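You operate a simulated robot arm through the tools that you are given. There is no shell and no other tool. Be economical: measure what you need, move in short steps, check, and stop when the job is done.

Carry out the task below with a simulated two-armed robot. There is one attempt and no reset: what you move stays moved.

TASK
Fetch the green roller from the top of the packing table and set it on the top of the sample table. Put the green tin on the top of the fitting table away on the top of the parts bench. Put the filter on the top of the fitting table away on the upper shelf of the collector cabinet. Close the left drawer of the workbench. Fetch the yellow cloth from the top of the workbench and set it on the top of the board stand. Put the pad on the top of the collector cabinet away on the top of the packing table. Turn the winder three tension knob to 25 cN. Do these in any order.
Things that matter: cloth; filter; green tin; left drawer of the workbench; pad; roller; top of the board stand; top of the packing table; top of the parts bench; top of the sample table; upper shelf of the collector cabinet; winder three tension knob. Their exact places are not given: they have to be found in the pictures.

Only the result counts: the job must be done as asked and must still hold three seconds after the hand-in. Knocking over, shifting, dropping, spilling or breaking anything else fails it. Flat cloth is picked up by pressing the open fingertips on it (5 to 10 N) and closing them slowly along it; thin cloth reads only 2 to 8 mm in the jaws.

THE ROBOT
Two 7-joint arms with two-finger parallel grippers on one trunk, on a base that drives. Base frame: it is fixed to the floor where the robot stands at the start and does not move with it; the origin is under the middle of the robot, x ahead of it, y to its left, z up; the surface under the hand at the start is at about z = 850. Lengths are in mm, angles in degrees, forces in N, time in s.
The left shoulder is at the start at [80, 131, 947], the right one opposite. With the tool pointing down near the work surface each hand reaches from about 400 to 860 mm from the robot's upright axis, wherever it stands, measured 20 degrees to its own side. Places, roughly: cloth [2750, -3500, 1000]; filter [3000, -2000, 750]; green tin [3000, -1750, 750]; left drawer of the workbench [2500, -2700, 800]; pad (25x13x4 cm) [100, -3400, 900]; roller [750, 250, 750]; top of the board stand [700, -1400, 700]; top of the packing table [700, 0, 800]; top of the parts bench [2900, -300, 900]; top of the sample table [2900, 3500, 900]; upper shelf of the collector cabinet (25x40 cm) [60, -3280, 560]; winder three tension knob [-2000, -3100, 800]. Payload 1.57 kg a hand.
The tool frame of a hand sits at the grasp point between the pads (the TCP): z along the fingers, y along the line on which they close. The tips reach 30 mm beyond it. The gripper opens to 110 mm. The fingers are 24 mm wide and 12 mm thick; the gripper's body (48 by 112 mm) begins 78 mm behind the TCP.
Orientation is told as [roll, pitch, yaw] about the base's x, y, z axes, in that order, counted from this pose: with the fingers straight down and closing along the base's y, the tool's x points along the base's -x, its y along +y and its z along -z.

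THE INTERFACE
- The arms move only by the tool nudge_tool. It takes "left_commands", "right_commands" or both (then of equal length, played together; a hand with none holds still); each is a list of rows, each a list of 3 entries, a list of its own where there are three numbers: the shift along the tool's x, y, z in mm, then the turn, a rotation vector about the tool's x, y, z in degrees, then the opening in per cent of the stroke, from 0 (shut) to 100 (fully open). In form: [[[tx, ty, tz], [wx, wy, wz], jaw], ...]. A call has 1 to 8 rows; each row shifts and turns the commanded pose from where the row before left it, along the tool's axes as they then stand. Each row takes 0.2 s and may step no farther than 50 mm and 8.6 degrees from the row before; otherwise, or with a gripper value out of range, the whole call is refused. Where a pose cannot be reached the arm comes as near as it can. A force on the tool above 40 N (or 10 N above the force at the start of the call, whichever is more), or a blocked arm, ends the call early, and 0.2 s more pass. Each finger travels about 108 mm/s and halts on what it meets, pressing with about 33 N; the grip force reading is that of the motor and also rises with nothing between the fingers. The clock runs only during rows and for 0.2 s after the last one: add rows that do not move to give the fingers time. The reply holds the time, the measured pose of the TCP, the force on the tool along the base axes, the opening and the grip force, in the units named above and with some noise, with the torque about the TCP (base axes, N m) and any sound that the robot's microphone picked up, and new pictures: "views" is both (left out), scene, wrist or none (wrist: the cameras of the hands that moved).
- Cameras (640 x 400 px; columns grow to the right, rows downward): "scene" is now at [-55.1, 21.7, 1413.4]; the picture's right is [0.25, -0.97, 0.00], its down [-0.59, -0.16, -0.79] and it looks along [0.76, 0.20, -0.61] (base axes); focal length 279 px, centre (320, 200). "left" rides on the left gripper at [70, -16, -141] in its tool frame; the picture's right is [0.23, 0.97, 0.00], its down [-0.86, 0.20, -0.48] and it looks along [-0.47, 0.11, 0.88] (tool axes); focal length 222 px, centre (320, 200). "right" rides on the right gripper at [70, 16, -141] in its tool frame; the picture's right is [-0.23, 0.97, 0.00], its down [-0.85, -0.20, -0.48] and it looks along [-0.47, -0.11, 0.88] (tool axes); focal length 222 px, centre (320, 200).
- roll_base(legs): drives the robot by 1 to 6 legs, each [ahead, left, turn to the left] in mm, mm and degrees, along the robot's own axes; the way and the turn of a leg run together, so that a leg with both is an arc; at most 1500 mm and 180 degrees a leg. The arms and the cameras ride along, it lands a little off, and it stops where it bumps. It gives what a move gives, and a new picture of the scene camera.
- pan_tilt(pan, tilt): turns the head with the scene camera to pan (to the left, within 109 degrees either way) and tilt (down, from -29 to 69), counted from straight ahead of the robot. It gives what a move gives, and a new picture of the scene camera.
- pixel_to_xyz(camera, pixels): for up to 12 pixels [column, row] of the newest picture of that camera ("zoom" is the newest enlarged one), the place [x, y, z] in the base frame of the surface seen there, good to about 2 mm. It takes no simulated time.
- close_up(camera, box): a new picture of the part [left, top, right, bottom] of that camera's present view, enlarged. It takes no simulated time.
- hand_in(): hands the job in; it is judged then, once.

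Keep the steps short. Do not move on a guess: measure, check each grasp and each placing, and mend mistakes. In all there are 124 turns and 260 pictures (those below and enlarged ones count). Leave the grippers open and the arms clear of the work at the hand-in unless told otherwise, and finish with a single line.

The tools are called after "Request:" as name(argument=value, ...) on one line, values as JSON. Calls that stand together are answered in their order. nudge_tool: Moves the arms, as the interface text tells. Its arguments: {"type":"object","properties":{"left_commands":{"type":"array","items":{"type":"array"}},"right_commands":{"type":"array","items":{"type":"array"}},"views":{"type":"string","enum":["both","scene","wrist","none"]}},"required":[]} The other tools are called the same way: roll_base (legs) drives the base; pan_tilt (pan, tilt) turns the head that bears the scene camera; pixel_to_xyz (camera, pixels) gives the place of the surface under pixels of a picture; close_up (camera, box) takes an enlarged picture of a part of a camera's view; hand_in () hands the job in.

At the start:

```text
time: 0.0
left_tool_pos: [333.4, 277.0, 1071.4]
left_tool_rot: [-0.1, 0.0, 0.0]
left_contact_force: [-1.0, -0.6, 0.2]
left_ft_torque: [-0.01, 0.01, 0.0]
left_opening: 109.9
left_grasp_force: 0.1
right_tool_pos: [597.9, -34.6, 1086.8]
right_tool_rot: [0.0, 0.0, -0.1]
right_contact_force: [-0.8, 0.2, -0.1]
right_ft_torque: [0.0, 0.0, 0.01]
right_opening: 110.0
right_grasp_force: 0.0
robot x, y, heading: [1.2, 3.2, 0.0]
head pan, tilt: [14.7, 37.9]
```

scene: 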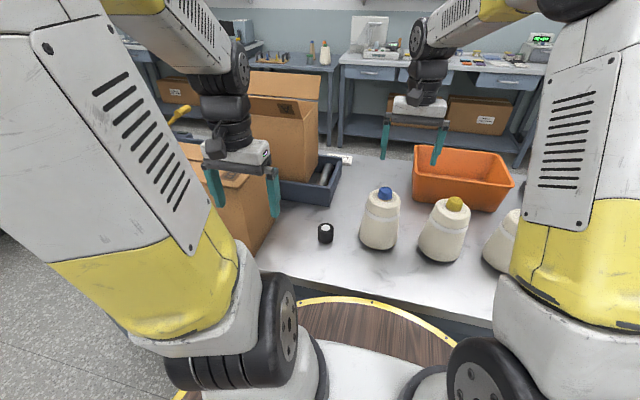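
right: 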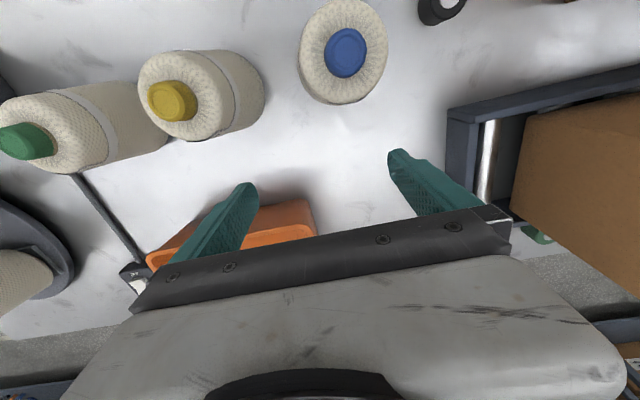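
left: 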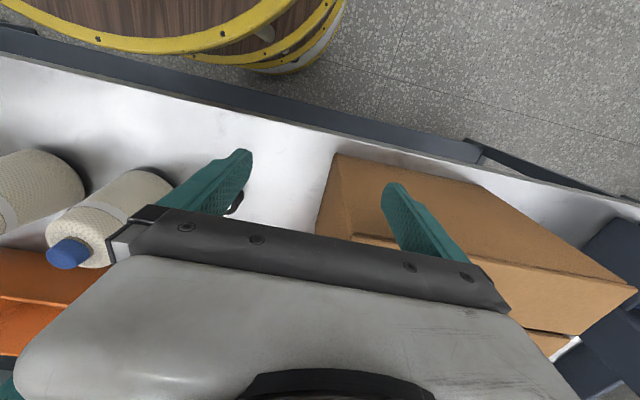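

I see the packing table with cones, a tray and cartons. I'll enlarge the area near the tray to find the green roller.

Request:
close_up(camera="scene", box=[220, 60, 460, 260])

Request:
close_up(camera="right", box=[420, 80, 640, 280])

```text
2.00 times, centred on (340, 160) of scene
```

zoom: 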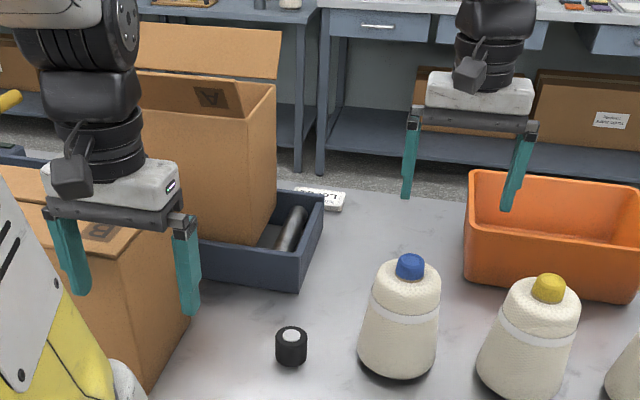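

```text
2.00 times, centred on (530, 180) of right
```

zoom: 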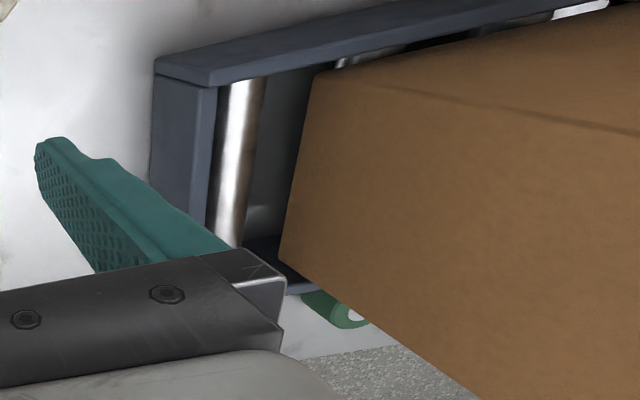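

The green roller seems to lie behind the carton tray, at zoom (330,305). I'll measure it, together with table points in the scene.

Request:
pixel_to_xyz(camera="zoom", pixels=[[325, 303], [340, 320], [357, 315], [180, 70], [300, 287], [290, 240], [310, 340]])

Request:
pixel_to_xyz(camera="scene", pixels=[[326, 240], [340, 159], [300, 260], [500, 310], [410, 210], [385, 190], [455, 203], [336, 165], [330, 195], [465, 150], [414, 195], [280, 95]])

```text
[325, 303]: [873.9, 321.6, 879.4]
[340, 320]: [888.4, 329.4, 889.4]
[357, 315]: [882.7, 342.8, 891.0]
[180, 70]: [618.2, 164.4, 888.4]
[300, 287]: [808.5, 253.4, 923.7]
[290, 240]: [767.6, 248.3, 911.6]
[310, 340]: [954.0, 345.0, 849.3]
```

```text
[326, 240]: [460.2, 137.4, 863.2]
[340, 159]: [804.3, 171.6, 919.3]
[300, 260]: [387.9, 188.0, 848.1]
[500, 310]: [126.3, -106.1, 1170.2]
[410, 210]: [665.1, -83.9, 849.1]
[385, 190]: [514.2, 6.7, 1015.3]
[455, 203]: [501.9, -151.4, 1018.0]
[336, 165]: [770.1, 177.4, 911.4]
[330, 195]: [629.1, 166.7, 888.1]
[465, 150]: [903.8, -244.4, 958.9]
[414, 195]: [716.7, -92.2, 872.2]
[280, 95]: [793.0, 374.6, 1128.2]
```

The roller is beyond the tray near (880,335,~880). I'll look around before driving.

Request:
pan_tilt(pan=-35, tilt=20)

Request:
pan_tilt(pan=-95, tilt=25)

Request:
pan_tilt(pan=50, tilt=20)

Request:
pan_tilt(pan=3, tilt=20)

```text
time: 1.2
left_tool_pos: [333.6, 276.8, 1071.4]
left_tool_rot: [0.0, 0.0, 0.1]
left_contact_force: [-1.2, 0.4, 0.7]
left_ft_torque: [-0.02, 0.0, 0.01]
left_opening: 110.0
left_grasp_force: 0.1
right_tool_pos: [597.1, -34.7, 1085.4]
right_tool_rot: [0.0, 0.0, 0.1]
right_contact_force: [-0.2, -0.3, 0.3]
right_ft_torque: [0.0, -0.01, 0.0]
right_opening: 110.1
right_grasp_force: 0.0
robot x, y, heading: [-1.4, 1.1, 0.1]
head pan, tilt: [-35.0, 20.0]
```

scene: 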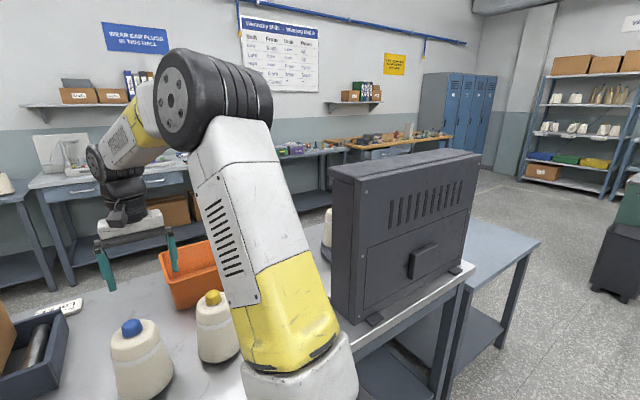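

```text
time: 2.5
left_tool_pos: [333.4, 276.6, 1071.7]
left_tool_rot: [0.1, 0.0, 0.1]
left_contact_force: [-0.7, -0.7, -0.1]
left_ft_torque: [-0.01, 0.01, 0.0]
left_opening: 109.9
left_grasp_force: 0.1
right_tool_pos: [597.7, -35.4, 1086.1]
right_tool_rot: [-0.1, -0.1, 0.0]
right_contact_force: [-0.5, 0.6, 0.4]
right_ft_torque: [0.01, 0.01, 0.0]
right_opening: 109.9
right_grasp_force: 0.1
robot x, y, heading: [-1.9, 0.3, 0.0]
head pan, tilt: [-95.0, 25.0]
```

scene: 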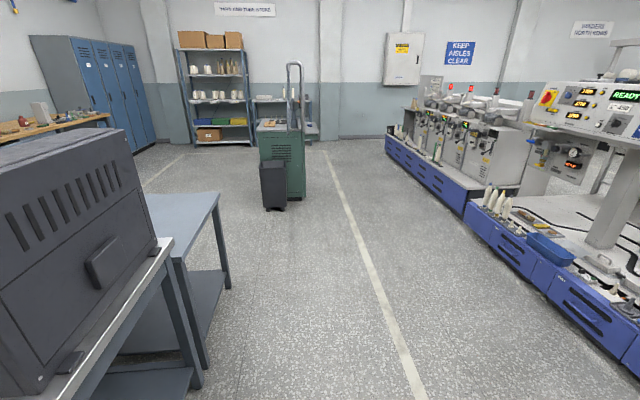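

```text
time: 4.8
left_tool_pos: [332.8, 277.2, 1071.9]
left_tool_rot: [-0.1, 0.1, -0.1]
left_contact_force: [-0.2, 1.1, -0.2]
left_ft_torque: [0.03, -0.01, 0.03]
left_opening: 109.9
left_grasp_force: 0.0
right_tool_pos: [597.3, -35.0, 1084.3]
right_tool_rot: [0.0, 0.1, 0.1]
right_contact_force: [0.1, -0.1, -0.3]
right_ft_torque: [-0.02, 0.0, 0.02]
right_opening: 109.9
right_grasp_force: 0.0
robot x, y, heading: [-1.0, -2.1, -0.2]
head pan, tilt: [50.0, 20.0]
```

scene: 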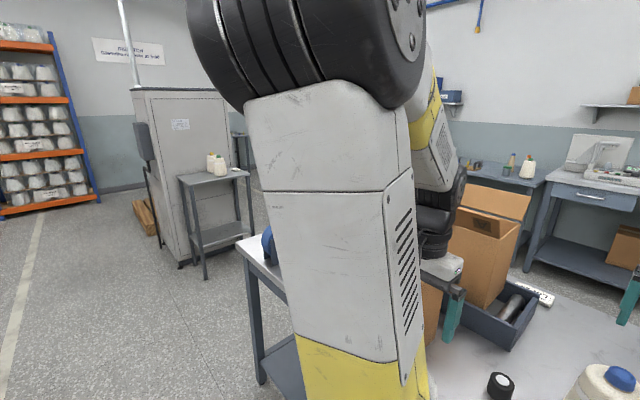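

```text
time: 5.9
left_tool_pos: [333.5, 277.9, 1071.9]
left_tool_rot: [-0.1, 0.0, 0.1]
left_contact_force: [0.1, -0.1, -1.1]
left_ft_torque: [0.02, 0.0, -0.01]
left_opening: 109.9
left_grasp_force: 0.1
right_tool_pos: [597.1, -35.2, 1085.3]
right_tool_rot: [0.0, 0.1, 0.0]
right_contact_force: [0.2, 0.1, 0.3]
right_ft_torque: [-0.01, 0.0, 0.01]
right_opening: 110.0
right_grasp_force: 0.1
robot x, y, heading: [0.7, 0.6, 0.0]
head pan, tilt: [3.0, 20.0]
```

scene: 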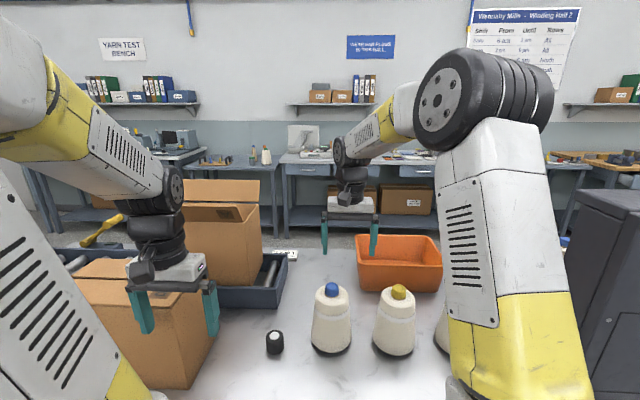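

I'll look left to see where the packing table ends and whether I can drive round it.

Request:
pan_tilt(pan=85, tilt=30)

Request:
pixel_to_xyz(camera="scene", pixels=[[320, 300], [500, 300]])

```text
time: 7.5
left_tool_pos: [333.1, 277.6, 1070.9]
left_tool_rot: [0.0, 0.0, 0.0]
left_contact_force: [0.0, 0.8, 0.1]
left_ft_torque: [0.01, 0.01, 0.01]
left_opening: 110.0
left_grasp_force: 0.0
right_tool_pos: [597.5, -35.9, 1083.8]
right_tool_rot: [0.0, 0.0, 0.0]
right_contact_force: [-0.1, 0.3, 0.6]
right_ft_torque: [0.02, -0.01, 0.02]
right_opening: 110.1
right_grasp_force: 0.0
robot x, y, heading: [1.5, 0.9, 0.1]
head pan, tilt: [85.0, 30.0]
```

scene: 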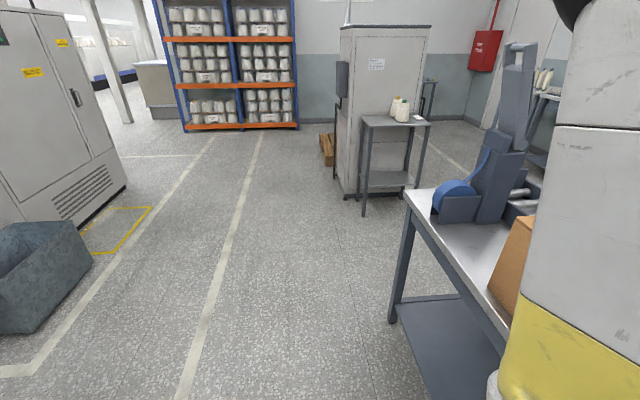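

```text
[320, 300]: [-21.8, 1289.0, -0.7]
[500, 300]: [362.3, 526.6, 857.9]
```

The table ends to the left beyond the tape dispenser. I'll measure its corner and the small table and cabinet nearby.

Request:
pixel_to_xyz(camera="scene", pixels=[[408, 192], [388, 320], [365, 214], [362, 120], [420, 121], [345, 195], [470, 220], [520, 130], [450, 160], [440, 188]])

```text
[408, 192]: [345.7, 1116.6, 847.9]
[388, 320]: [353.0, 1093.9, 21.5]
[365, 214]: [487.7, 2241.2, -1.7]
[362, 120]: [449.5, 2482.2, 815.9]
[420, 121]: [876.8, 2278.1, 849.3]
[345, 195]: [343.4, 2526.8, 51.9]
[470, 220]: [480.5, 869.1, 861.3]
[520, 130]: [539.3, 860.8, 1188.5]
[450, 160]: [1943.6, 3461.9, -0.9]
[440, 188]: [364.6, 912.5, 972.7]
```

I'll check the bin and machine clearance on the left with points.

Request:
pixel_to_xyz(camera="scene", pixels=[[75, 225], [92, 262], [30, 330], [126, 185], [20, 222], [360, 300], [540, 60], [550, 95]])

Request:
pan_tilt(pan=0, tilt=50)

```text
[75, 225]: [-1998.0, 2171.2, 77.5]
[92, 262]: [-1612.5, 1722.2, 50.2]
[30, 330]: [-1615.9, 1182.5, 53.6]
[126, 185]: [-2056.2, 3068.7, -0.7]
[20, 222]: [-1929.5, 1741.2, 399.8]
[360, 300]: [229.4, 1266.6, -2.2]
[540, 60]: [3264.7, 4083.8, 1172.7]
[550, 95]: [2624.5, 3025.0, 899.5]
```

```text
time: 9.1
left_tool_pos: [332.3, 275.7, 1071.0]
left_tool_rot: [-0.1, -0.1, 0.0]
left_contact_force: [0.8, 0.3, 0.1]
left_ft_torque: [0.01, -0.01, 0.02]
left_opening: 109.9
left_grasp_force: 0.0
right_tool_pos: [596.7, -35.1, 1085.1]
right_tool_rot: [0.0, 0.0, 0.1]
right_contact_force: [0.5, -0.1, 0.0]
right_ft_torque: [0.02, 0.02, 0.0]
right_opening: 109.9
right_grasp_force: 0.0
robot x, y, heading: [-1.5, -2.8, 0.2]
head pan, tilt: [0.0, 50.0]
```

scene: 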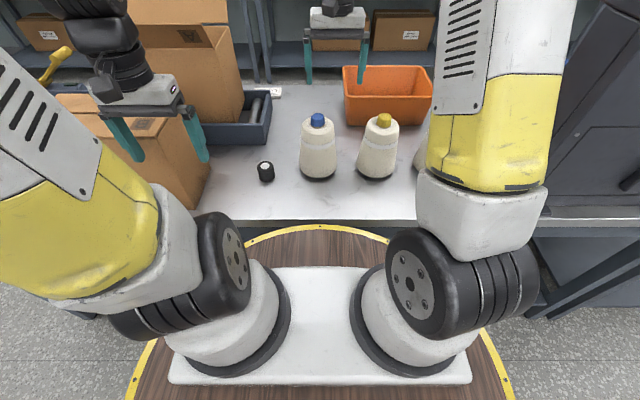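

The way is clear: the bin is at x<-1600 and the table's left end is at y≈1117. I back off, turn left, drive past the end, turn right and drive along it.

Request:
roll_base(legs=[[-300, 0, 0], [0, 0, 90], [1500, 0, 0], [180, 0, 0], [0, 0, -90], [1500, 0, 0]])

```text
time: 34.0
left_tool_pos: [1513.1, 2003.2, 1071.4]
left_tool_rot: [0.0, 0.1, 1.2]
left_contact_force: [-0.2, 0.6, 0.3]
left_ft_torque: [0.0, 0.0, 0.01]
left_opening: 110.0
left_grasp_force: 0.1
right_tool_pos: [1783.7, 1696.7, 1087.0]
right_tool_rot: [0.1, 0.0, 1.2]
right_contact_force: [0.5, 0.7, 0.3]
right_ft_torque: [0.01, -0.07, -0.02]
right_opening: 109.9
right_grasp_force: 0.1
robot x, y, heading: [1186.6, 1721.3, 0.9]
head pan, tilt: [0.0, 50.0]
```

scene: 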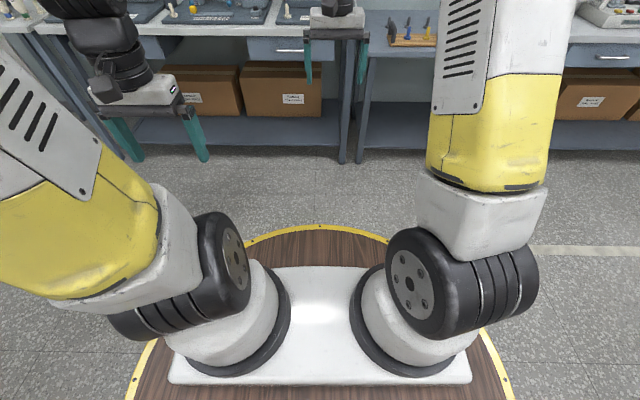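

I continue behind the table and turn to face it from the far side.

Request:
roll_base(legs=[[330, 0, -0.9], [0, 0, -90], [1380, 0, 0], [0, 0, -90]])

Request:
pan_tilt(pan=0, tilt=40)

```text
time: 50.3
left_tool_pos: [1166.6, 92.5, 1071.9]
left_tool_rot: [0.0, 0.0, -179.9]
left_contact_force: [0.1, 0.0, -0.4]
left_ft_torque: [0.01, 0.0, -0.03]
left_opening: 110.0
left_grasp_force: 0.1
right_tool_pos: [902.4, 404.8, 1085.2]
right_tool_rot: [0.0, -0.1, -179.9]
right_contact_force: [0.3, 0.8, 0.5]
right_ft_torque: [-0.01, 0.0, 0.02]
right_opening: 110.1
right_grasp_force: 0.1
robot x, y, heading: [1502.4, 371.2, -180.0]
head pan, tilt: [0.0, 50.0]
```

scene: 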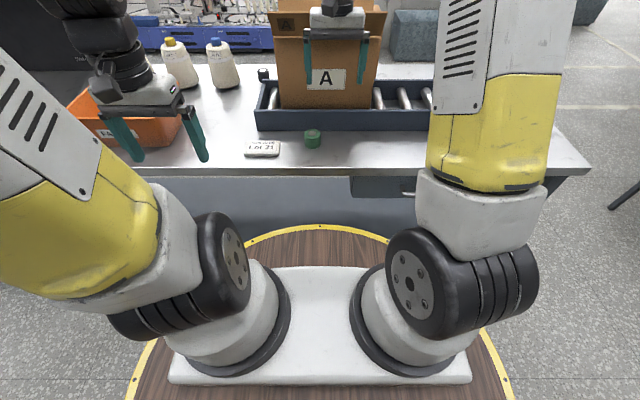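

```text
time: 51.0
left_tool_pos: [1166.4, 92.0, 1071.0]
left_tool_rot: [-0.1, 0.1, -179.9]
left_contact_force: [-0.1, -0.3, 0.3]
left_ft_torque: [0.02, 0.03, 0.02]
left_opening: 110.1
left_grasp_force: 0.1
right_tool_pos: [902.0, 404.5, 1085.4]
right_tool_rot: [0.0, 0.1, -180.0]
right_contact_force: [0.0, 1.0, -0.5]
right_ft_torque: [0.04, 0.01, 0.0]
right_opening: 110.1
right_grasp_force: 0.1
robot x, y, heading: [1500.3, 369.0, -179.8]
head pan, tilt: [0.0, 40.0]
```

scene: 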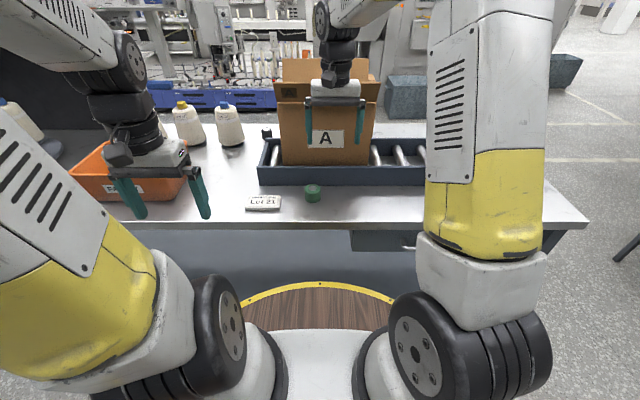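

The green roller stands at scene (312,192). I'll measure it and enlarge.

Request:
close_up(camera="scene", box=[240, 130, 400, 230])

Request:
pixel_to_xyz(camera="scene", pixels=[[312, 186], [312, 190], [305, 190], [319, 190], [312, 200], [330, 205], [312, 182], [300, 180]])

```text
4.00 times, centred on (320, 180) of scene
```

zoom: 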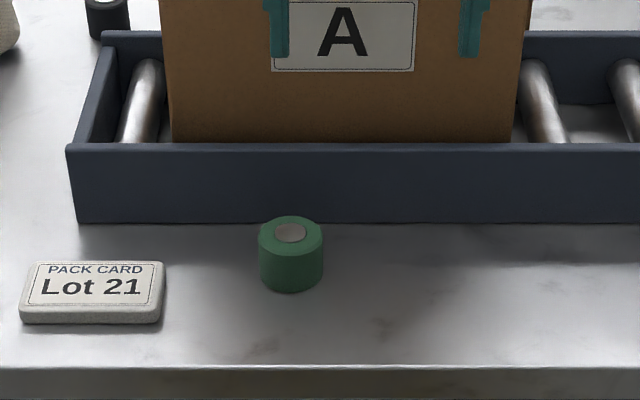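

```text
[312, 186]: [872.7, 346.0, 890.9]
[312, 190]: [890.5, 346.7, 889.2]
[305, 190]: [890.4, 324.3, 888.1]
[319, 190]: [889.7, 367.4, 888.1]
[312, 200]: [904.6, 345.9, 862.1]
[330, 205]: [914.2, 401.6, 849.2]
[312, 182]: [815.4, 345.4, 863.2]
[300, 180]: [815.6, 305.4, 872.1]
```

Roller centre ≈ (881,346), top z 890, table 849. I bring the right hand above it.

Request:
nudge_tool(right_commands=[[[-10, 30, 30], [0, 0, 0], 100], [[-11, 28, 40], [0, 0, 0], 100], [[0, 0, 40], [0, 0, 0], 80], [[0, 0, 20], [0, 0, 0], 80]], views="wrist")

```text
time: 52.0
left_tool_pos: [1166.3, 93.5, 1072.2]
left_tool_rot: [0.0, 0.0, -179.9]
left_contact_force: [0.1, -0.3, 0.3]
left_ft_torque: [0.02, 0.03, 0.01]
left_opening: 110.0
left_grasp_force: 0.0
right_tool_pos: [880.7, 345.3, 955.3]
right_tool_rot: [0.0, -0.1, -179.9]
right_contact_force: [-0.4, 0.1, 0.0]
right_ft_torque: [-0.03, 0.0, -0.02]
right_opening: 87.8
right_grasp_force: 0.0
robot x, y, heading: [1498.5, 369.9, -179.9]
head pan, tilt: [0.0, 40.0]
```

right: 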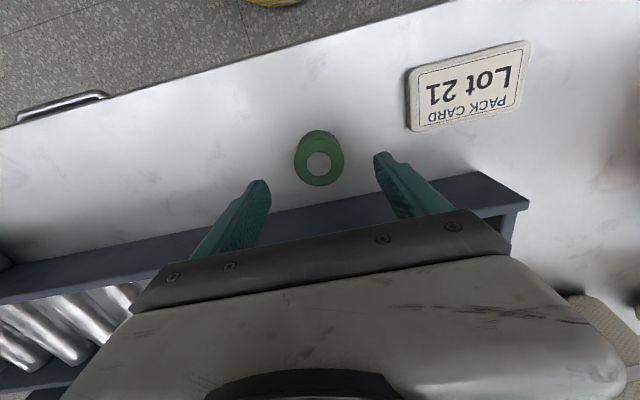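

I check the roller's place with the wrist camera.

Request:
pixel_to_xyz(camera="right", pixels=[[318, 164], [318, 149], [318, 181], [300, 166], [338, 163], [460, 185]])

```text
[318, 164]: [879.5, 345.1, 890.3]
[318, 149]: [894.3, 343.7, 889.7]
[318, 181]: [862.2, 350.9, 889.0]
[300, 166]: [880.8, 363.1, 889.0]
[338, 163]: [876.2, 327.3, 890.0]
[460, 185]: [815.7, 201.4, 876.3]
```

Centre (879.5,345.5): aligned. I lower to TCP z 884 and close.

Request:
nudge_tool(right_commands=[[[-1, 0, 35], [0, 0, 0], 80], [[0, 0, 36], [0, 0, 0], 80], [[0, 0, 0], [0, 0, 0], 20], [[0, 0, 0], [0, 0, 0], 20], [[0, 0, 0], [0, 0, 0], 20]], views="wrist")

```text
time: 53.2
left_tool_pos: [1166.5, 92.8, 1070.9]
left_tool_rot: [0.0, 0.0, -179.9]
left_contact_force: [0.8, -0.5, -0.3]
left_ft_torque: [0.04, 0.01, 0.0]
left_opening: 110.0
left_grasp_force: 0.1
right_tool_pos: [879.7, 345.9, 883.6]
right_tool_rot: [0.0, 0.0, -180.0]
right_contact_force: [-0.3, 0.5, 0.3]
right_ft_torque: [-0.02, 0.0, 0.03]
right_opening: 49.2
right_grasp_force: 33.3
robot x, y, heading: [1497.9, 368.8, -179.6]
head pan, tilt: [0.0, 40.0]
```

right: 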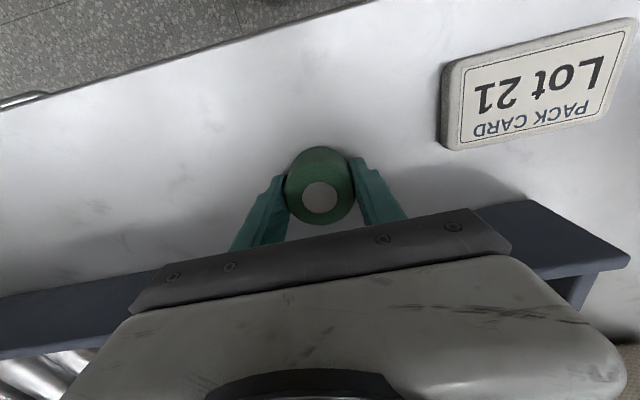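

Gripped (49 mm). I lift it to travel height.

Request:
nudge_tool(right_commands=[[[0, 0, -45], [0, 0, 0], 20], [[0, 0, -50], [0, 0, 0], 20], [[0, 0, -50], [0, 0, 0], 20], [[0, 0, -50], [0, 0, 0], 20]], views="wrist")

Request:
roll_base(legs=[[-300, 0, 0], [0, 0, -90], [1500, 0, 0], [1480, 0, 0]])

Request:
pan_tilt(pan=-60, tilt=25)

```text
time: 54.2
left_tool_pos: [1166.9, 92.6, 1071.4]
left_tool_rot: [0.0, 0.0, -179.8]
left_contact_force: [-0.5, 0.4, -0.2]
left_ft_torque: [-0.03, -0.03, -0.01]
left_opening: 109.7
left_grasp_force: 0.1
right_tool_pos: [881.5, 343.4, 1080.2]
right_tool_rot: [-0.1, 0.0, -179.9]
right_contact_force: [0.5, 0.4, -1.3]
right_ft_torque: [0.0, -0.01, 0.0]
right_opening: 49.6
right_grasp_force: 32.3
robot x, y, heading: [1499.5, 370.4, -179.9]
head pan, tilt: [0.0, 40.0]
```

right: 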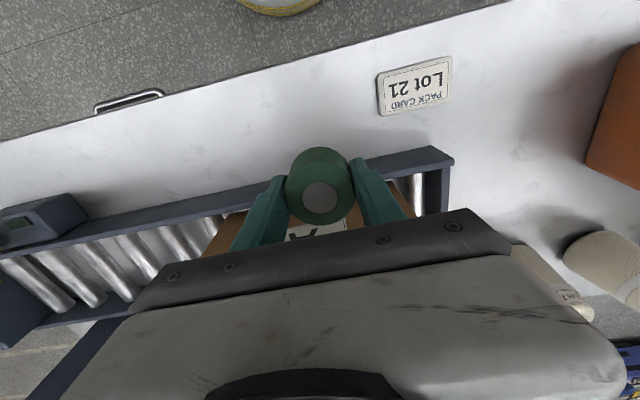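

```text
time: 74.0
left_tool_pos: [1504.3, 3686.4, 1071.6]
left_tool_rot: [0.0, -0.1, 89.0]
left_contact_force: [0.0, -0.4, 0.9]
left_ft_torque: [0.0, -0.01, 0.03]
left_opening: 109.8
left_grasp_force: 0.1
right_tool_pos: [1760.3, 3968.0, 1079.5]
right_tool_rot: [0.0, 0.0, 89.0]
right_contact_force: [0.3, -0.8, -1.5]
right_ft_torque: [0.02, 0.01, 0.0]
right_opening: 49.4
right_grasp_force: 33.5
robot x, y, heading: [1772.8, 3350.8, 88.9]
head pan, tilt: [0.0, 40.0]
```

scene: 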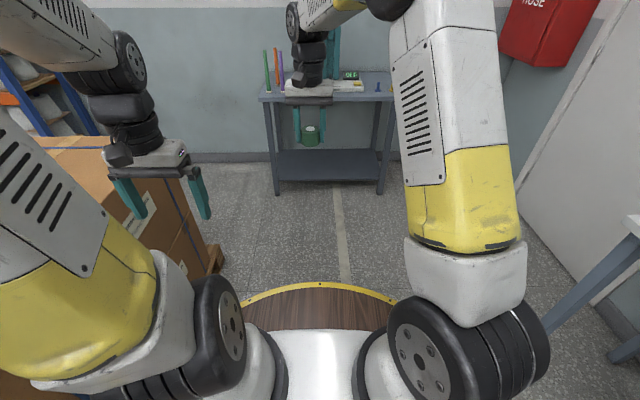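

```text
time: 75.3
left_tool_pos: [1505.7, 3687.9, 1071.8]
left_tool_rot: [0.0, 0.0, 89.0]
left_contact_force: [-0.6, -0.7, -0.1]
left_ft_torque: [0.04, 0.0, -0.03]
left_opening: 109.8
left_grasp_force: 0.0
right_tool_pos: [1760.6, 3968.1, 1079.4]
right_tool_rot: [0.1, 0.0, 89.0]
right_contact_force: [0.4, 0.4, -0.9]
right_ft_torque: [0.02, 0.0, -0.03]
right_opening: 49.1
right_grasp_force: 33.1
robot x, y, heading: [1778.2, 3346.7, 89.1]
head pan, tilt: [-60.0, 25.0]
```

scene: 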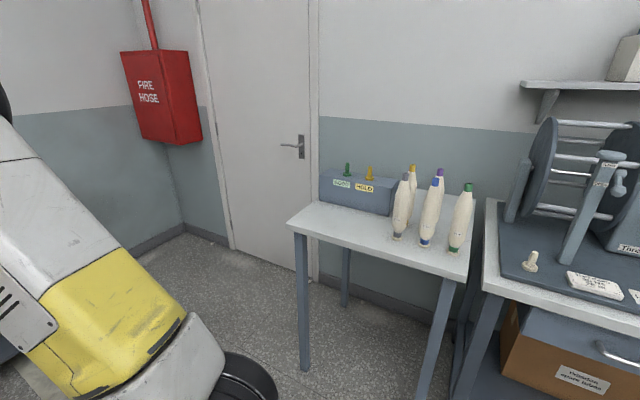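

I measure the table with the bobbins to tell whether it is the sample table.

Request:
pixel_to_xyz(camera="scene", pixels=[[290, 224], [330, 225], [380, 240], [468, 278], [478, 190], [350, 205], [398, 238], [425, 245], [490, 210], [580, 255]])

```text
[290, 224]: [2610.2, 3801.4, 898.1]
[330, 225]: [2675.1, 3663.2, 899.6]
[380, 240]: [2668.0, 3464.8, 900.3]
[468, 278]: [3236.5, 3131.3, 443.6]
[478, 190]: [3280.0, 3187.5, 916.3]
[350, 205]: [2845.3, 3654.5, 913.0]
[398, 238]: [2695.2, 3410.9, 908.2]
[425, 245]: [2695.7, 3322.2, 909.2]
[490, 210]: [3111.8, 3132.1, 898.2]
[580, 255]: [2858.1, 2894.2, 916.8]
```

This is the sample table (top z 899, front edge x≈2610). I'll set the roller at about (2685,3570). I turn right, shift left, then go ahead.

Request:
roll_base(legs=[[0, 0, -89.1], [0, 196, 0], [285, 0, 0]])

Request:
pan_tilt(pan=0, tilt=40)

```text
time: 82.3
left_tool_pos: [2401.6, 3818.0, 1072.2]
left_tool_rot: [0.0, 0.0, -0.6]
left_contact_force: [-0.3, 0.2, -0.9]
left_ft_torque: [-0.02, 0.02, 0.01]
left_opening: 110.0
left_grasp_force: 0.1
right_tool_pos: [2685.4, 3564.1, 1078.9]
right_tool_rot: [0.0, 0.0, -0.6]
right_contact_force: [0.4, -0.1, -0.8]
right_ft_torque: [-0.01, 0.0, -0.01]
right_opening: 49.4
right_grasp_force: 33.2
robot x, y, heading: [2069.8, 3545.7, -0.4]
head pan, tilt: [-60.0, 25.0]
```

scene: 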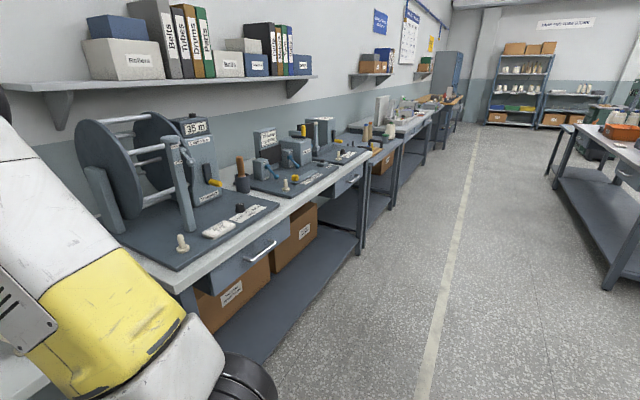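

```text
time: 83.6
left_tool_pos: [2401.6, 3818.7, 1071.2]
left_tool_rot: [0.1, 0.0, -0.6]
left_contact_force: [0.1, -0.2, 0.5]
left_ft_torque: [0.04, 0.0, 0.04]
left_opening: 109.9
left_grasp_force: 0.1
right_tool_pos: [2685.0, 3563.7, 1079.8]
right_tool_rot: [0.0, 0.0, -0.6]
right_contact_force: [-0.1, -0.2, -1.6]
right_ft_torque: [0.0, 0.01, 0.02]
right_opening: 49.4
right_grasp_force: 33.1
robot x, y, heading: [2067.9, 3544.8, -0.8]
head pan, tilt: [0.0, 40.0]
```

scene: 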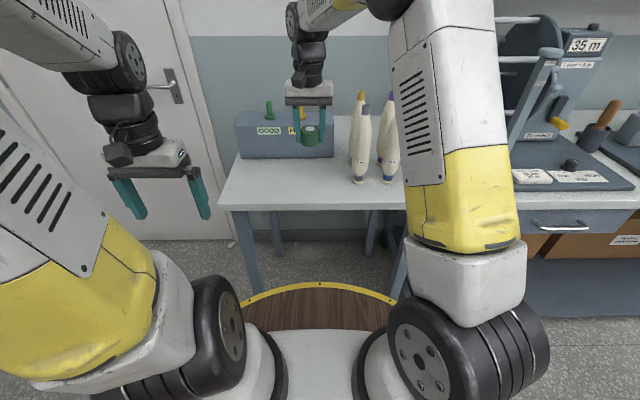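

I lower the roller to TCP z≈935.

Request:
nudge_tool(right_commands=[[[0, 0, 50], [0, 0, 0], 20], [[0, 0, 50], [0, 0, 0], 20], [[0, 0, 36], [0, 0, 0], 20], [[0, 0, 7], [0, 0, 0], 20], [[0, 0, 3], [0, 0, 0], 20]], views="wrist")

```text
time: 84.8
left_tool_pos: [2402.2, 3818.6, 1071.4]
left_tool_rot: [0.0, -0.1, -0.6]
left_contact_force: [0.8, -0.5, -0.7]
left_ft_torque: [0.02, -0.01, 0.0]
left_opening: 109.8
left_grasp_force: 0.0
right_tool_pos: [2684.5, 3565.0, 934.0]
right_tool_rot: [0.1, 0.0, -0.7]
right_contact_force: [0.8, 0.4, -1.1]
right_ft_torque: [-0.01, -0.03, -0.01]
right_opening: 49.4
right_grasp_force: 32.6
robot x, y, heading: [2064.3, 3543.3, -0.5]
head pan, tilt: [0.0, 40.0]
```

right: 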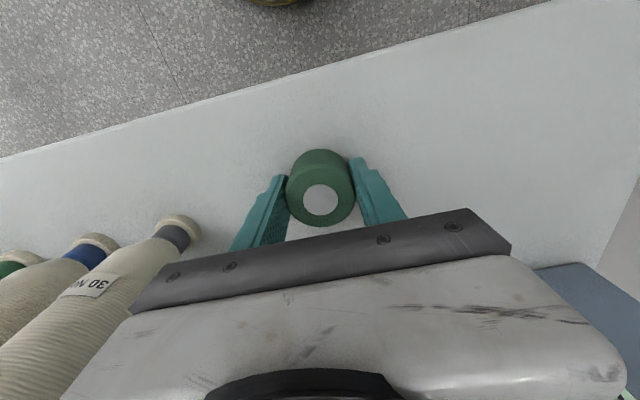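

No contact yet (force -1 N is the weight). I go down by small steps to touch and release.

Request:
nudge_tool(right_commands=[[[0, 0, 1], [0, 0, 0], 20], [[0, 0, 1], [0, 0, 0], 20]], views="none")

```text
time: 85.4
left_tool_pos: [2402.5, 3818.8, 1072.7]
left_tool_rot: [0.0, 0.0, -0.6]
left_contact_force: [-0.1, -0.6, -0.3]
left_ft_torque: [0.0, 0.02, 0.02]
left_opening: 109.8
left_grasp_force: 0.1
right_tool_pos: [2684.9, 3564.0, 932.2]
right_tool_rot: [-0.1, -0.2, -0.7]
right_contact_force: [-4.1, -2.6, 17.7]
right_ft_torque: [-0.1, 0.26, 0.01]
right_opening: 49.5
right_grasp_force: 33.2
robot x, y, heading: [2067.9, 3548.8, -0.4]
head pan, tilt: [0.0, 40.0]
```

Contact. I back off a millimetre, open gently and lift clear.

Request:
nudge_tool(right_commands=[[[0, 0, -1], [0, 0, 0], 45], [[0, 0, 0], [0, 0, 0], 80], [[0, 0, 0], [0, 0, 0], 80], [[0, 0, -50], [0, 0, 0], 80], [[0, 0, -50], [0, 0, 0], 80], [[0, 0, -50], [0, 0, 0], 80]], views="wrist")

```text
time: 86.8
left_tool_pos: [2402.2, 3818.9, 1072.0]
left_tool_rot: [0.0, 0.0, -0.6]
left_contact_force: [0.1, -0.4, -0.4]
left_ft_torque: [0.0, 0.02, -0.01]
left_opening: 109.9
left_grasp_force: 0.1
right_tool_pos: [2684.8, 3564.0, 1083.2]
right_tool_rot: [0.0, 0.0, -0.6]
right_contact_force: [0.3, 0.8, 0.7]
right_ft_torque: [-0.02, 0.02, 0.01]
right_opening: 88.3
right_grasp_force: 0.2
robot x, y, heading: [2066.5, 3544.2, -0.5]
head pan, tilt: [0.0, 40.0]
```

right: 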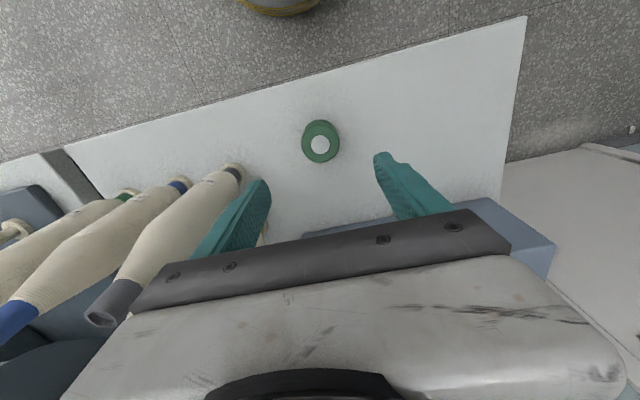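

Roller stands on the sample table. Next I drive toward the parts bench and fitting table.

Request:
roll_base(legs=[[-320, 0, 0], [0, 0, -89.5], [1500, 0, 0], [1500, 0, 0], [900, 0, 0]])

Request:
pan_tilt(pan=90, tilt=25)

Request:
pan_tilt(pan=50, tilt=25)

```text
time: 111.1
left_tool_pos: [2116.6, -689.8, 1071.8]
left_tool_rot: [0.0, 0.1, -89.0]
left_contact_force: [0.4, -0.3, -0.5]
left_ft_torque: [0.0, -0.03, -0.01]
left_opening: 110.2
left_grasp_force: 0.0
right_tool_pos: [1871.7, -977.8, 1083.1]
right_tool_rot: [0.0, 0.1, -88.9]
right_contact_force: [-0.3, 0.5, -1.4]
right_ft_torque: [-0.02, 0.02, -0.02]
right_opening: 88.2
right_grasp_force: 0.1
robot x, y, heading: [1832.1, -362.0, -88.7]
head pan, tilt: [0.0, 40.0]
```

scene: 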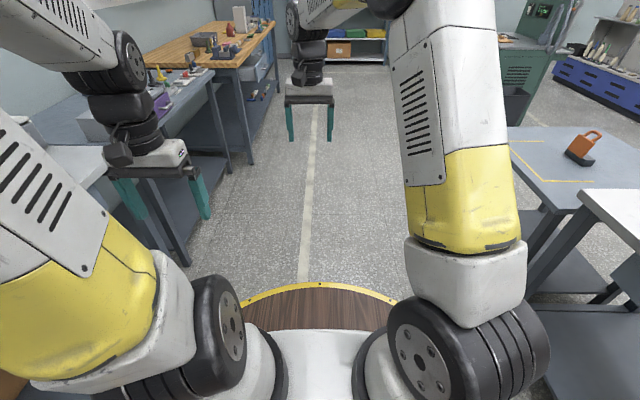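

```text
time: 112.8
left_tool_pos: [2116.8, -688.8, 1071.4]
left_tool_rot: [0.0, 0.0, -89.0]
left_contact_force: [0.3, 0.1, -0.2]
left_ft_torque: [-0.02, 0.0, 0.01]
left_opening: 109.8
left_grasp_force: 0.0
right_tool_pos: [1872.2, -978.9, 1083.2]
right_tool_rot: [0.0, 0.0, -88.8]
right_contact_force: [-0.6, -0.2, 0.5]
right_ft_torque: [-0.03, -0.03, 0.0]
right_opening: 88.1
right_grasp_force: 0.1
robot x, y, heading: [1835.3, -359.4, -88.8]
head pan, tilt: [90.0, 25.0]
```

scene: 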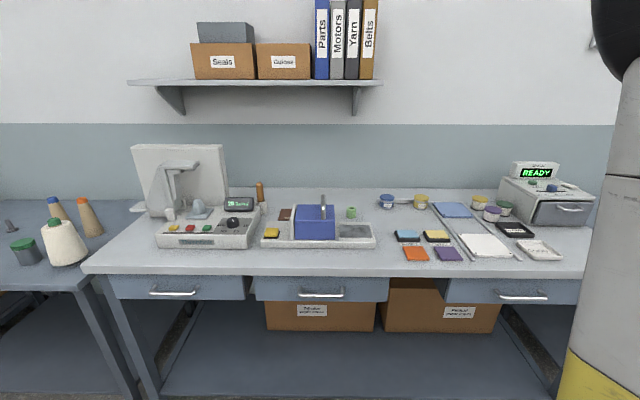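

```text
time: 113.8
left_tool_pos: [2117.0, -688.7, 1071.6]
left_tool_rot: [0.0, 0.0, -88.8]
left_contact_force: [0.2, 0.8, 0.0]
left_ft_torque: [0.0, 0.02, -0.01]
left_opening: 109.7
left_grasp_force: 0.0
right_tool_pos: [1871.3, -979.0, 1082.1]
right_tool_rot: [-0.1, 0.0, -88.9]
right_contact_force: [0.1, -0.2, -0.2]
right_ft_torque: [0.01, 0.0, 0.0]
right_opening: 88.2
right_grasp_force: 0.2
robot x, y, heading: [1834.4, -364.9, -88.8]
head pan, tilt: [50.0, 25.0]
```

scene: 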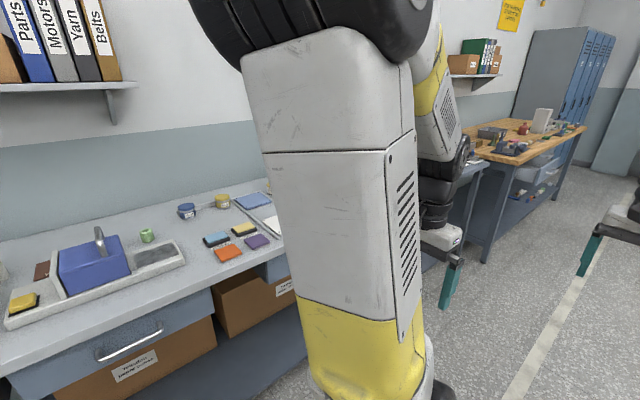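

I measure the parts bench's free front area and the board-stand region, then go on to the fitting table.

Request:
pixel_to_xyz(camera="scene", pixels=[[205, 262], [185, 260], [228, 253], [210, 285], [120, 300], [195, 235], [257, 242], [480, 165], [445, 290]])

Request:
pan_tilt(pan=25, tilt=25)

```text
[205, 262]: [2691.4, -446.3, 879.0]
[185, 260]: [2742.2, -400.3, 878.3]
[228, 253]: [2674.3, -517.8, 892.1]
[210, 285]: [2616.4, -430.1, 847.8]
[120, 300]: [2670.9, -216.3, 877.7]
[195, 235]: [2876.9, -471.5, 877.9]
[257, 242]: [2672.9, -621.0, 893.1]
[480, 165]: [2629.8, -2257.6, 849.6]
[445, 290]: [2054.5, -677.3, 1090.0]
```

```text
time: 114.7
left_tool_pos: [2116.8, -689.7, 1071.6]
left_tool_rot: [0.0, -0.1, -88.9]
left_contact_force: [-0.7, -0.4, -0.2]
left_ft_torque: [0.04, 0.0, -0.02]
left_opening: 110.2
left_grasp_force: 0.0
right_tool_pos: [1871.5, -977.7, 1083.0]
right_tool_rot: [0.0, -0.1, -88.9]
right_contact_force: [0.0, 0.7, 0.5]
right_ft_torque: [-0.03, -0.02, 0.03]
right_opening: 87.9
right_grasp_force: 0.0
robot x, y, heading: [1832.6, -361.5, -89.0]
head pan, tilt: [25.0, 25.0]
```

scene: 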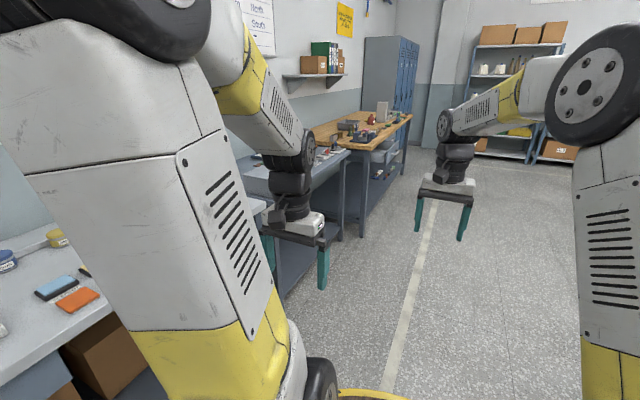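

I drive to y≈-1870 and turn left to face the fitting table.

Request:
roll_base(legs=[[1500, 0, 0], [0, 0, 89]])

Request:
pan_tilt(pan=0, tilt=30)

```text
time: 126.0
left_tool_pos: [2185.5, -1571.1, 1070.6]
left_tool_rot: [0.0, -0.1, 1.3]
left_contact_force: [-0.1, -0.6, -0.1]
left_ft_torque: [-0.01, -0.03, 0.01]
left_opening: 110.0
left_grasp_force: 0.0
right_tool_pos: [2476.2, -1815.3, 1082.0]
right_tool_rot: [0.0, 0.0, 1.3]
right_contact_force: [-0.2, -0.5, 0.3]
right_ft_torque: [-0.02, -0.03, 0.0]
right_opening: 87.9
right_grasp_force: 0.1
robot x, y, heading: [1856.1, -1855.2, 1.1]
head pan, tilt: [25.0, 25.0]
```

scene: 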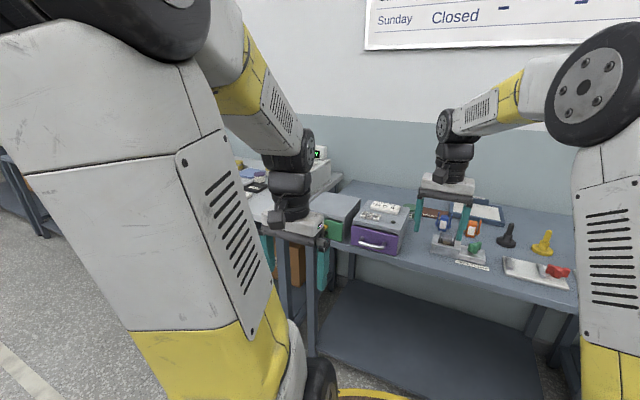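

```text
time: 126.9
left_tool_pos: [2186.2, -1572.1, 1072.0]
left_tool_rot: [0.0, -0.1, 1.3]
left_contact_force: [0.0, -0.4, 0.2]
left_ft_torque: [0.01, -0.01, 0.04]
left_opening: 109.9
left_grasp_force: 0.0
right_tool_pos: [2475.8, -1816.7, 1082.9]
right_tool_rot: [0.0, 0.1, 1.3]
right_contact_force: [-0.1, 0.3, 0.4]
right_ft_torque: [-0.01, 0.02, -0.01]
right_opening: 88.0
right_grasp_force: 0.1
robot x, y, heading: [1857.0, -1855.6, 1.2]
head pan, tilt: [0.0, 30.0]
```

scene: 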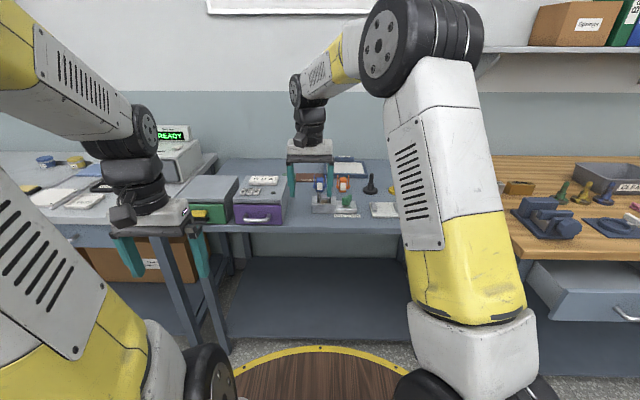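

I enlarge the fitting table and the workbench part.

Request:
close_up(camera="scene", box=[190, 150, 430, 240])

Request:
close_up(camera="scene", box=[480, 140, 640, 340])

```text
2.67 times, centred on (310, 195) of scene
```

zoom: 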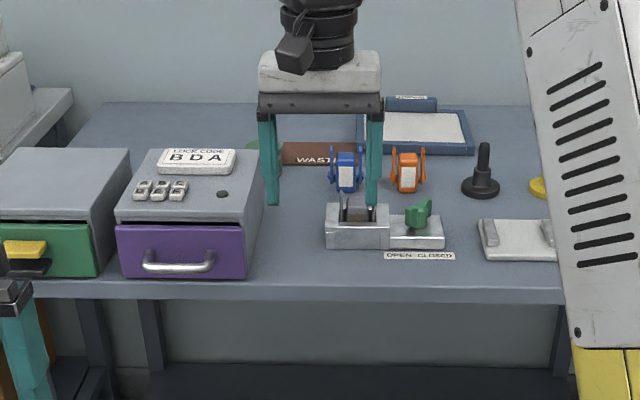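

```text
2.00 times, centred on (560, 240) of scene
```

zoom: 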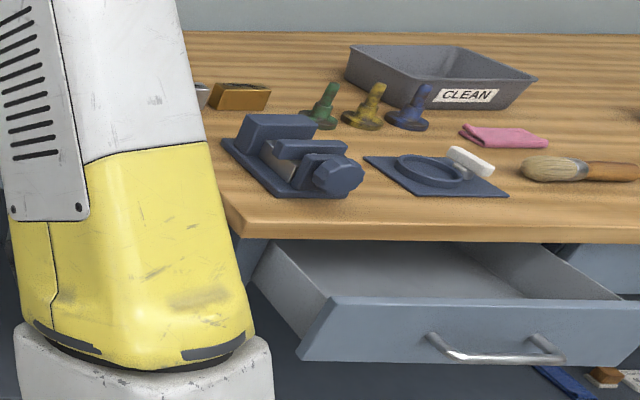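

Something green sits behind the finger near the waste box, and a clamp with an OPEN/CLOSED lever is in front. I measure positions.

Request:
close_up(camera="scene", box=[270, 160, 370, 222])

Request:
pixel_to_xyz(camera="scene", pixels=[[286, 206], [320, 215], [345, 205], [318, 184], [343, 184], [370, 190], [284, 170], [333, 228], [300, 222], [245, 222], [310, 205]])

```text
6.40 times, centred on (320, 191) of scene
```

zoom: 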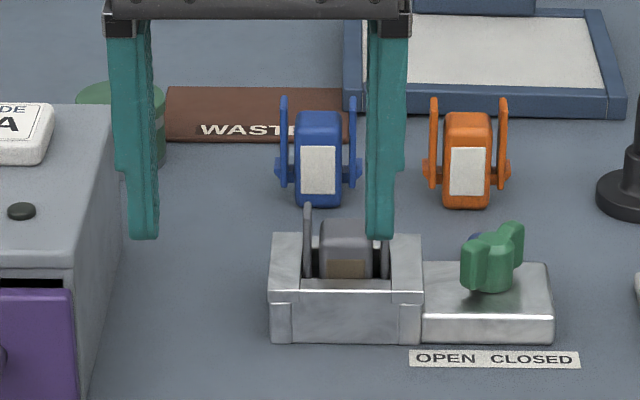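

```text
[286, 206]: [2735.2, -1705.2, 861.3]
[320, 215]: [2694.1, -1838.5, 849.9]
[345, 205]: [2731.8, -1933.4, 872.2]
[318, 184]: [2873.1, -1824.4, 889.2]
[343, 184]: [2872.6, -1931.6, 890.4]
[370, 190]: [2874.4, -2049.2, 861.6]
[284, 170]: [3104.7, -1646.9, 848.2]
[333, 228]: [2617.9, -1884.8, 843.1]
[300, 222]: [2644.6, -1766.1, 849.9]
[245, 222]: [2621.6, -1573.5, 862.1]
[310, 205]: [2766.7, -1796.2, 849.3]
```

The tin is at about (3100,-1647). The filter isn't clear: maybe the flat panel at the back, or one of the small cartridges. I drive closer to see.

Request:
roll_base(legs=[[370, 0, -1.2]])

Request:
nudge_tool(right_commands=[[[0, 0, 0], [0, 0, 0], 100]], views="wrist")

Request:
pan_tilt(pan=0, tilt=35)

```text
time: 129.2
left_tool_pos: [2562.1, -1569.8, 1071.7]
left_tool_rot: [0.0, 0.0, 0.6]
left_contact_force: [0.2, 0.0, 0.1]
left_ft_torque: [0.02, -0.03, 0.02]
left_opening: 110.1
left_grasp_force: 0.1
right_tool_pos: [2849.8, -1817.9, 1083.0]
right_tool_rot: [-0.1, 0.0, 0.5]
right_contact_force: [0.2, 0.2, -0.5]
right_ft_torque: [-0.02, 0.0, 0.01]
right_opening: 88.0
right_grasp_force: 0.0
robot x, y, heading: [2231.5, -1847.6, 0.4]
head pan, tilt: [0.0, 30.0]
```

scene: 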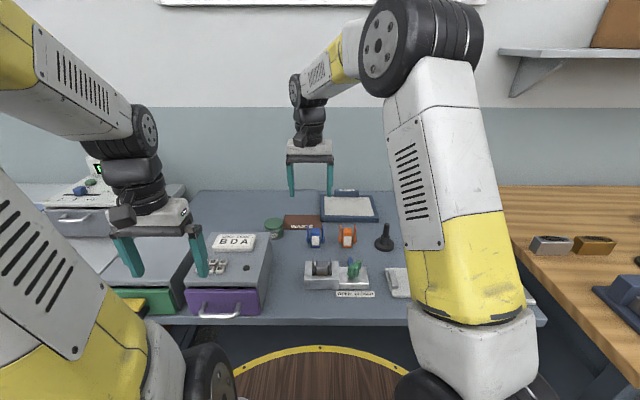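

```text
time: 129.6
left_tool_pos: [2561.4, -1570.1, 1071.8]
left_tool_rot: [-0.1, 0.1, 0.5]
left_contact_force: [0.2, 0.4, 0.6]
left_ft_torque: [-0.01, 0.01, 0.02]
left_opening: 110.0
left_grasp_force: 0.1
right_tool_pos: [2849.6, -1818.6, 1083.8]
right_tool_rot: [0.0, 0.0, 0.4]
right_contact_force: [-0.3, -0.1, -0.6]
right_ft_torque: [0.01, 0.0, 0.01]
right_opening: 109.7
right_grasp_force: 0.1
robot x, y, heading: [2232.0, -1850.1, 0.3]
head pan, tilt: [0.0, 30.0]
```

right: 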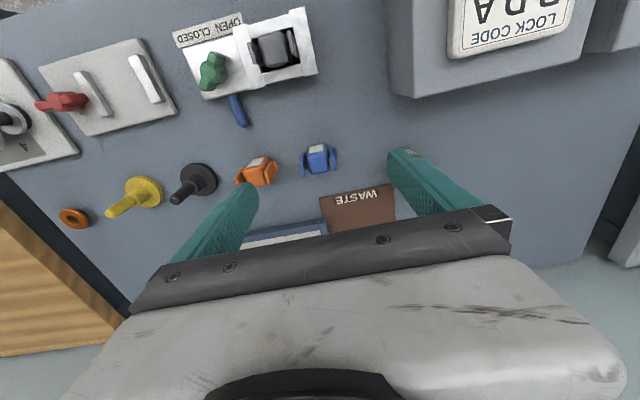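

```text
time: 130.3
left_tool_pos: [2562.9, -1570.0, 1072.3]
left_tool_rot: [0.0, 0.0, 0.5]
left_contact_force: [-0.1, -0.4, 0.4]
left_ft_torque: [-0.03, -0.01, 0.04]
left_opening: 109.9
left_grasp_force: 0.0
right_tool_pos: [2849.6, -1818.5, 1082.5]
right_tool_rot: [0.0, 0.0, 0.4]
right_contact_force: [-0.4, 0.4, 0.4]
right_ft_torque: [0.04, -0.03, -0.01]
right_opening: 109.9
right_grasp_force: 0.1
robot x, y, heading: [2234.6, -1847.8, 0.4]
head pan, tilt: [0.0, 35.0]
```

scene: 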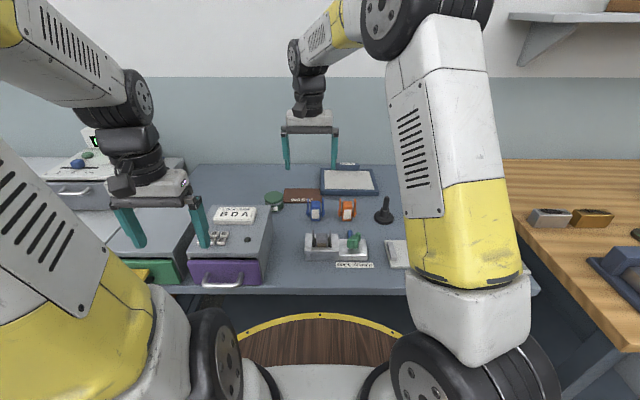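

Request:
close_up(camera="scene", box=[250, 155, 410, 275])

Request:
pixel_to_xyz(camera="scene", pixels=[[347, 180], [347, 192], [347, 164], [273, 198], [273, 207], [303, 196], [316, 206], [347, 206]])

```text
3.33 times, centred on (330, 215) of scene
```

zoom: 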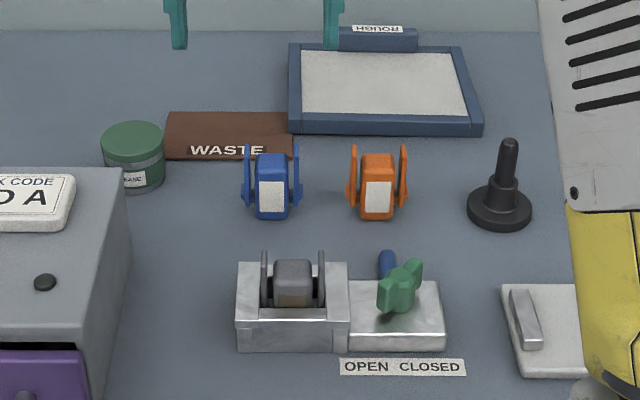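

```text
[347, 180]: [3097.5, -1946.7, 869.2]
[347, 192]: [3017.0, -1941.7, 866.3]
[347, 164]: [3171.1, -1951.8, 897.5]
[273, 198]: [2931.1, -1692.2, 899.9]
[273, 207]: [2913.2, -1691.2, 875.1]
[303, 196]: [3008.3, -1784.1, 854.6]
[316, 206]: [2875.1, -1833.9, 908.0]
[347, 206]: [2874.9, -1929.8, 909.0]
```

The tin labelled "…EASE" is at (2935,-1692). I pull the right hand back to view the back items with its camera.

Request:
nudge_tool(right_commands=[[[0, 0, -40], [0, 0, 0], 100], [[50, 0, 0], [0, 0, 0], 100], [[40, 40, 0], [0, 0, 0], 100], [[30, 0, 0], [0, 8, 0], 100], [[0, 0, 0], [0, 8, 0], 100], [[0, 0, 0], [0, 8, 0], 100]], views="both")

```text
refused: row 3 steps farther than a row can; nothing moved
```

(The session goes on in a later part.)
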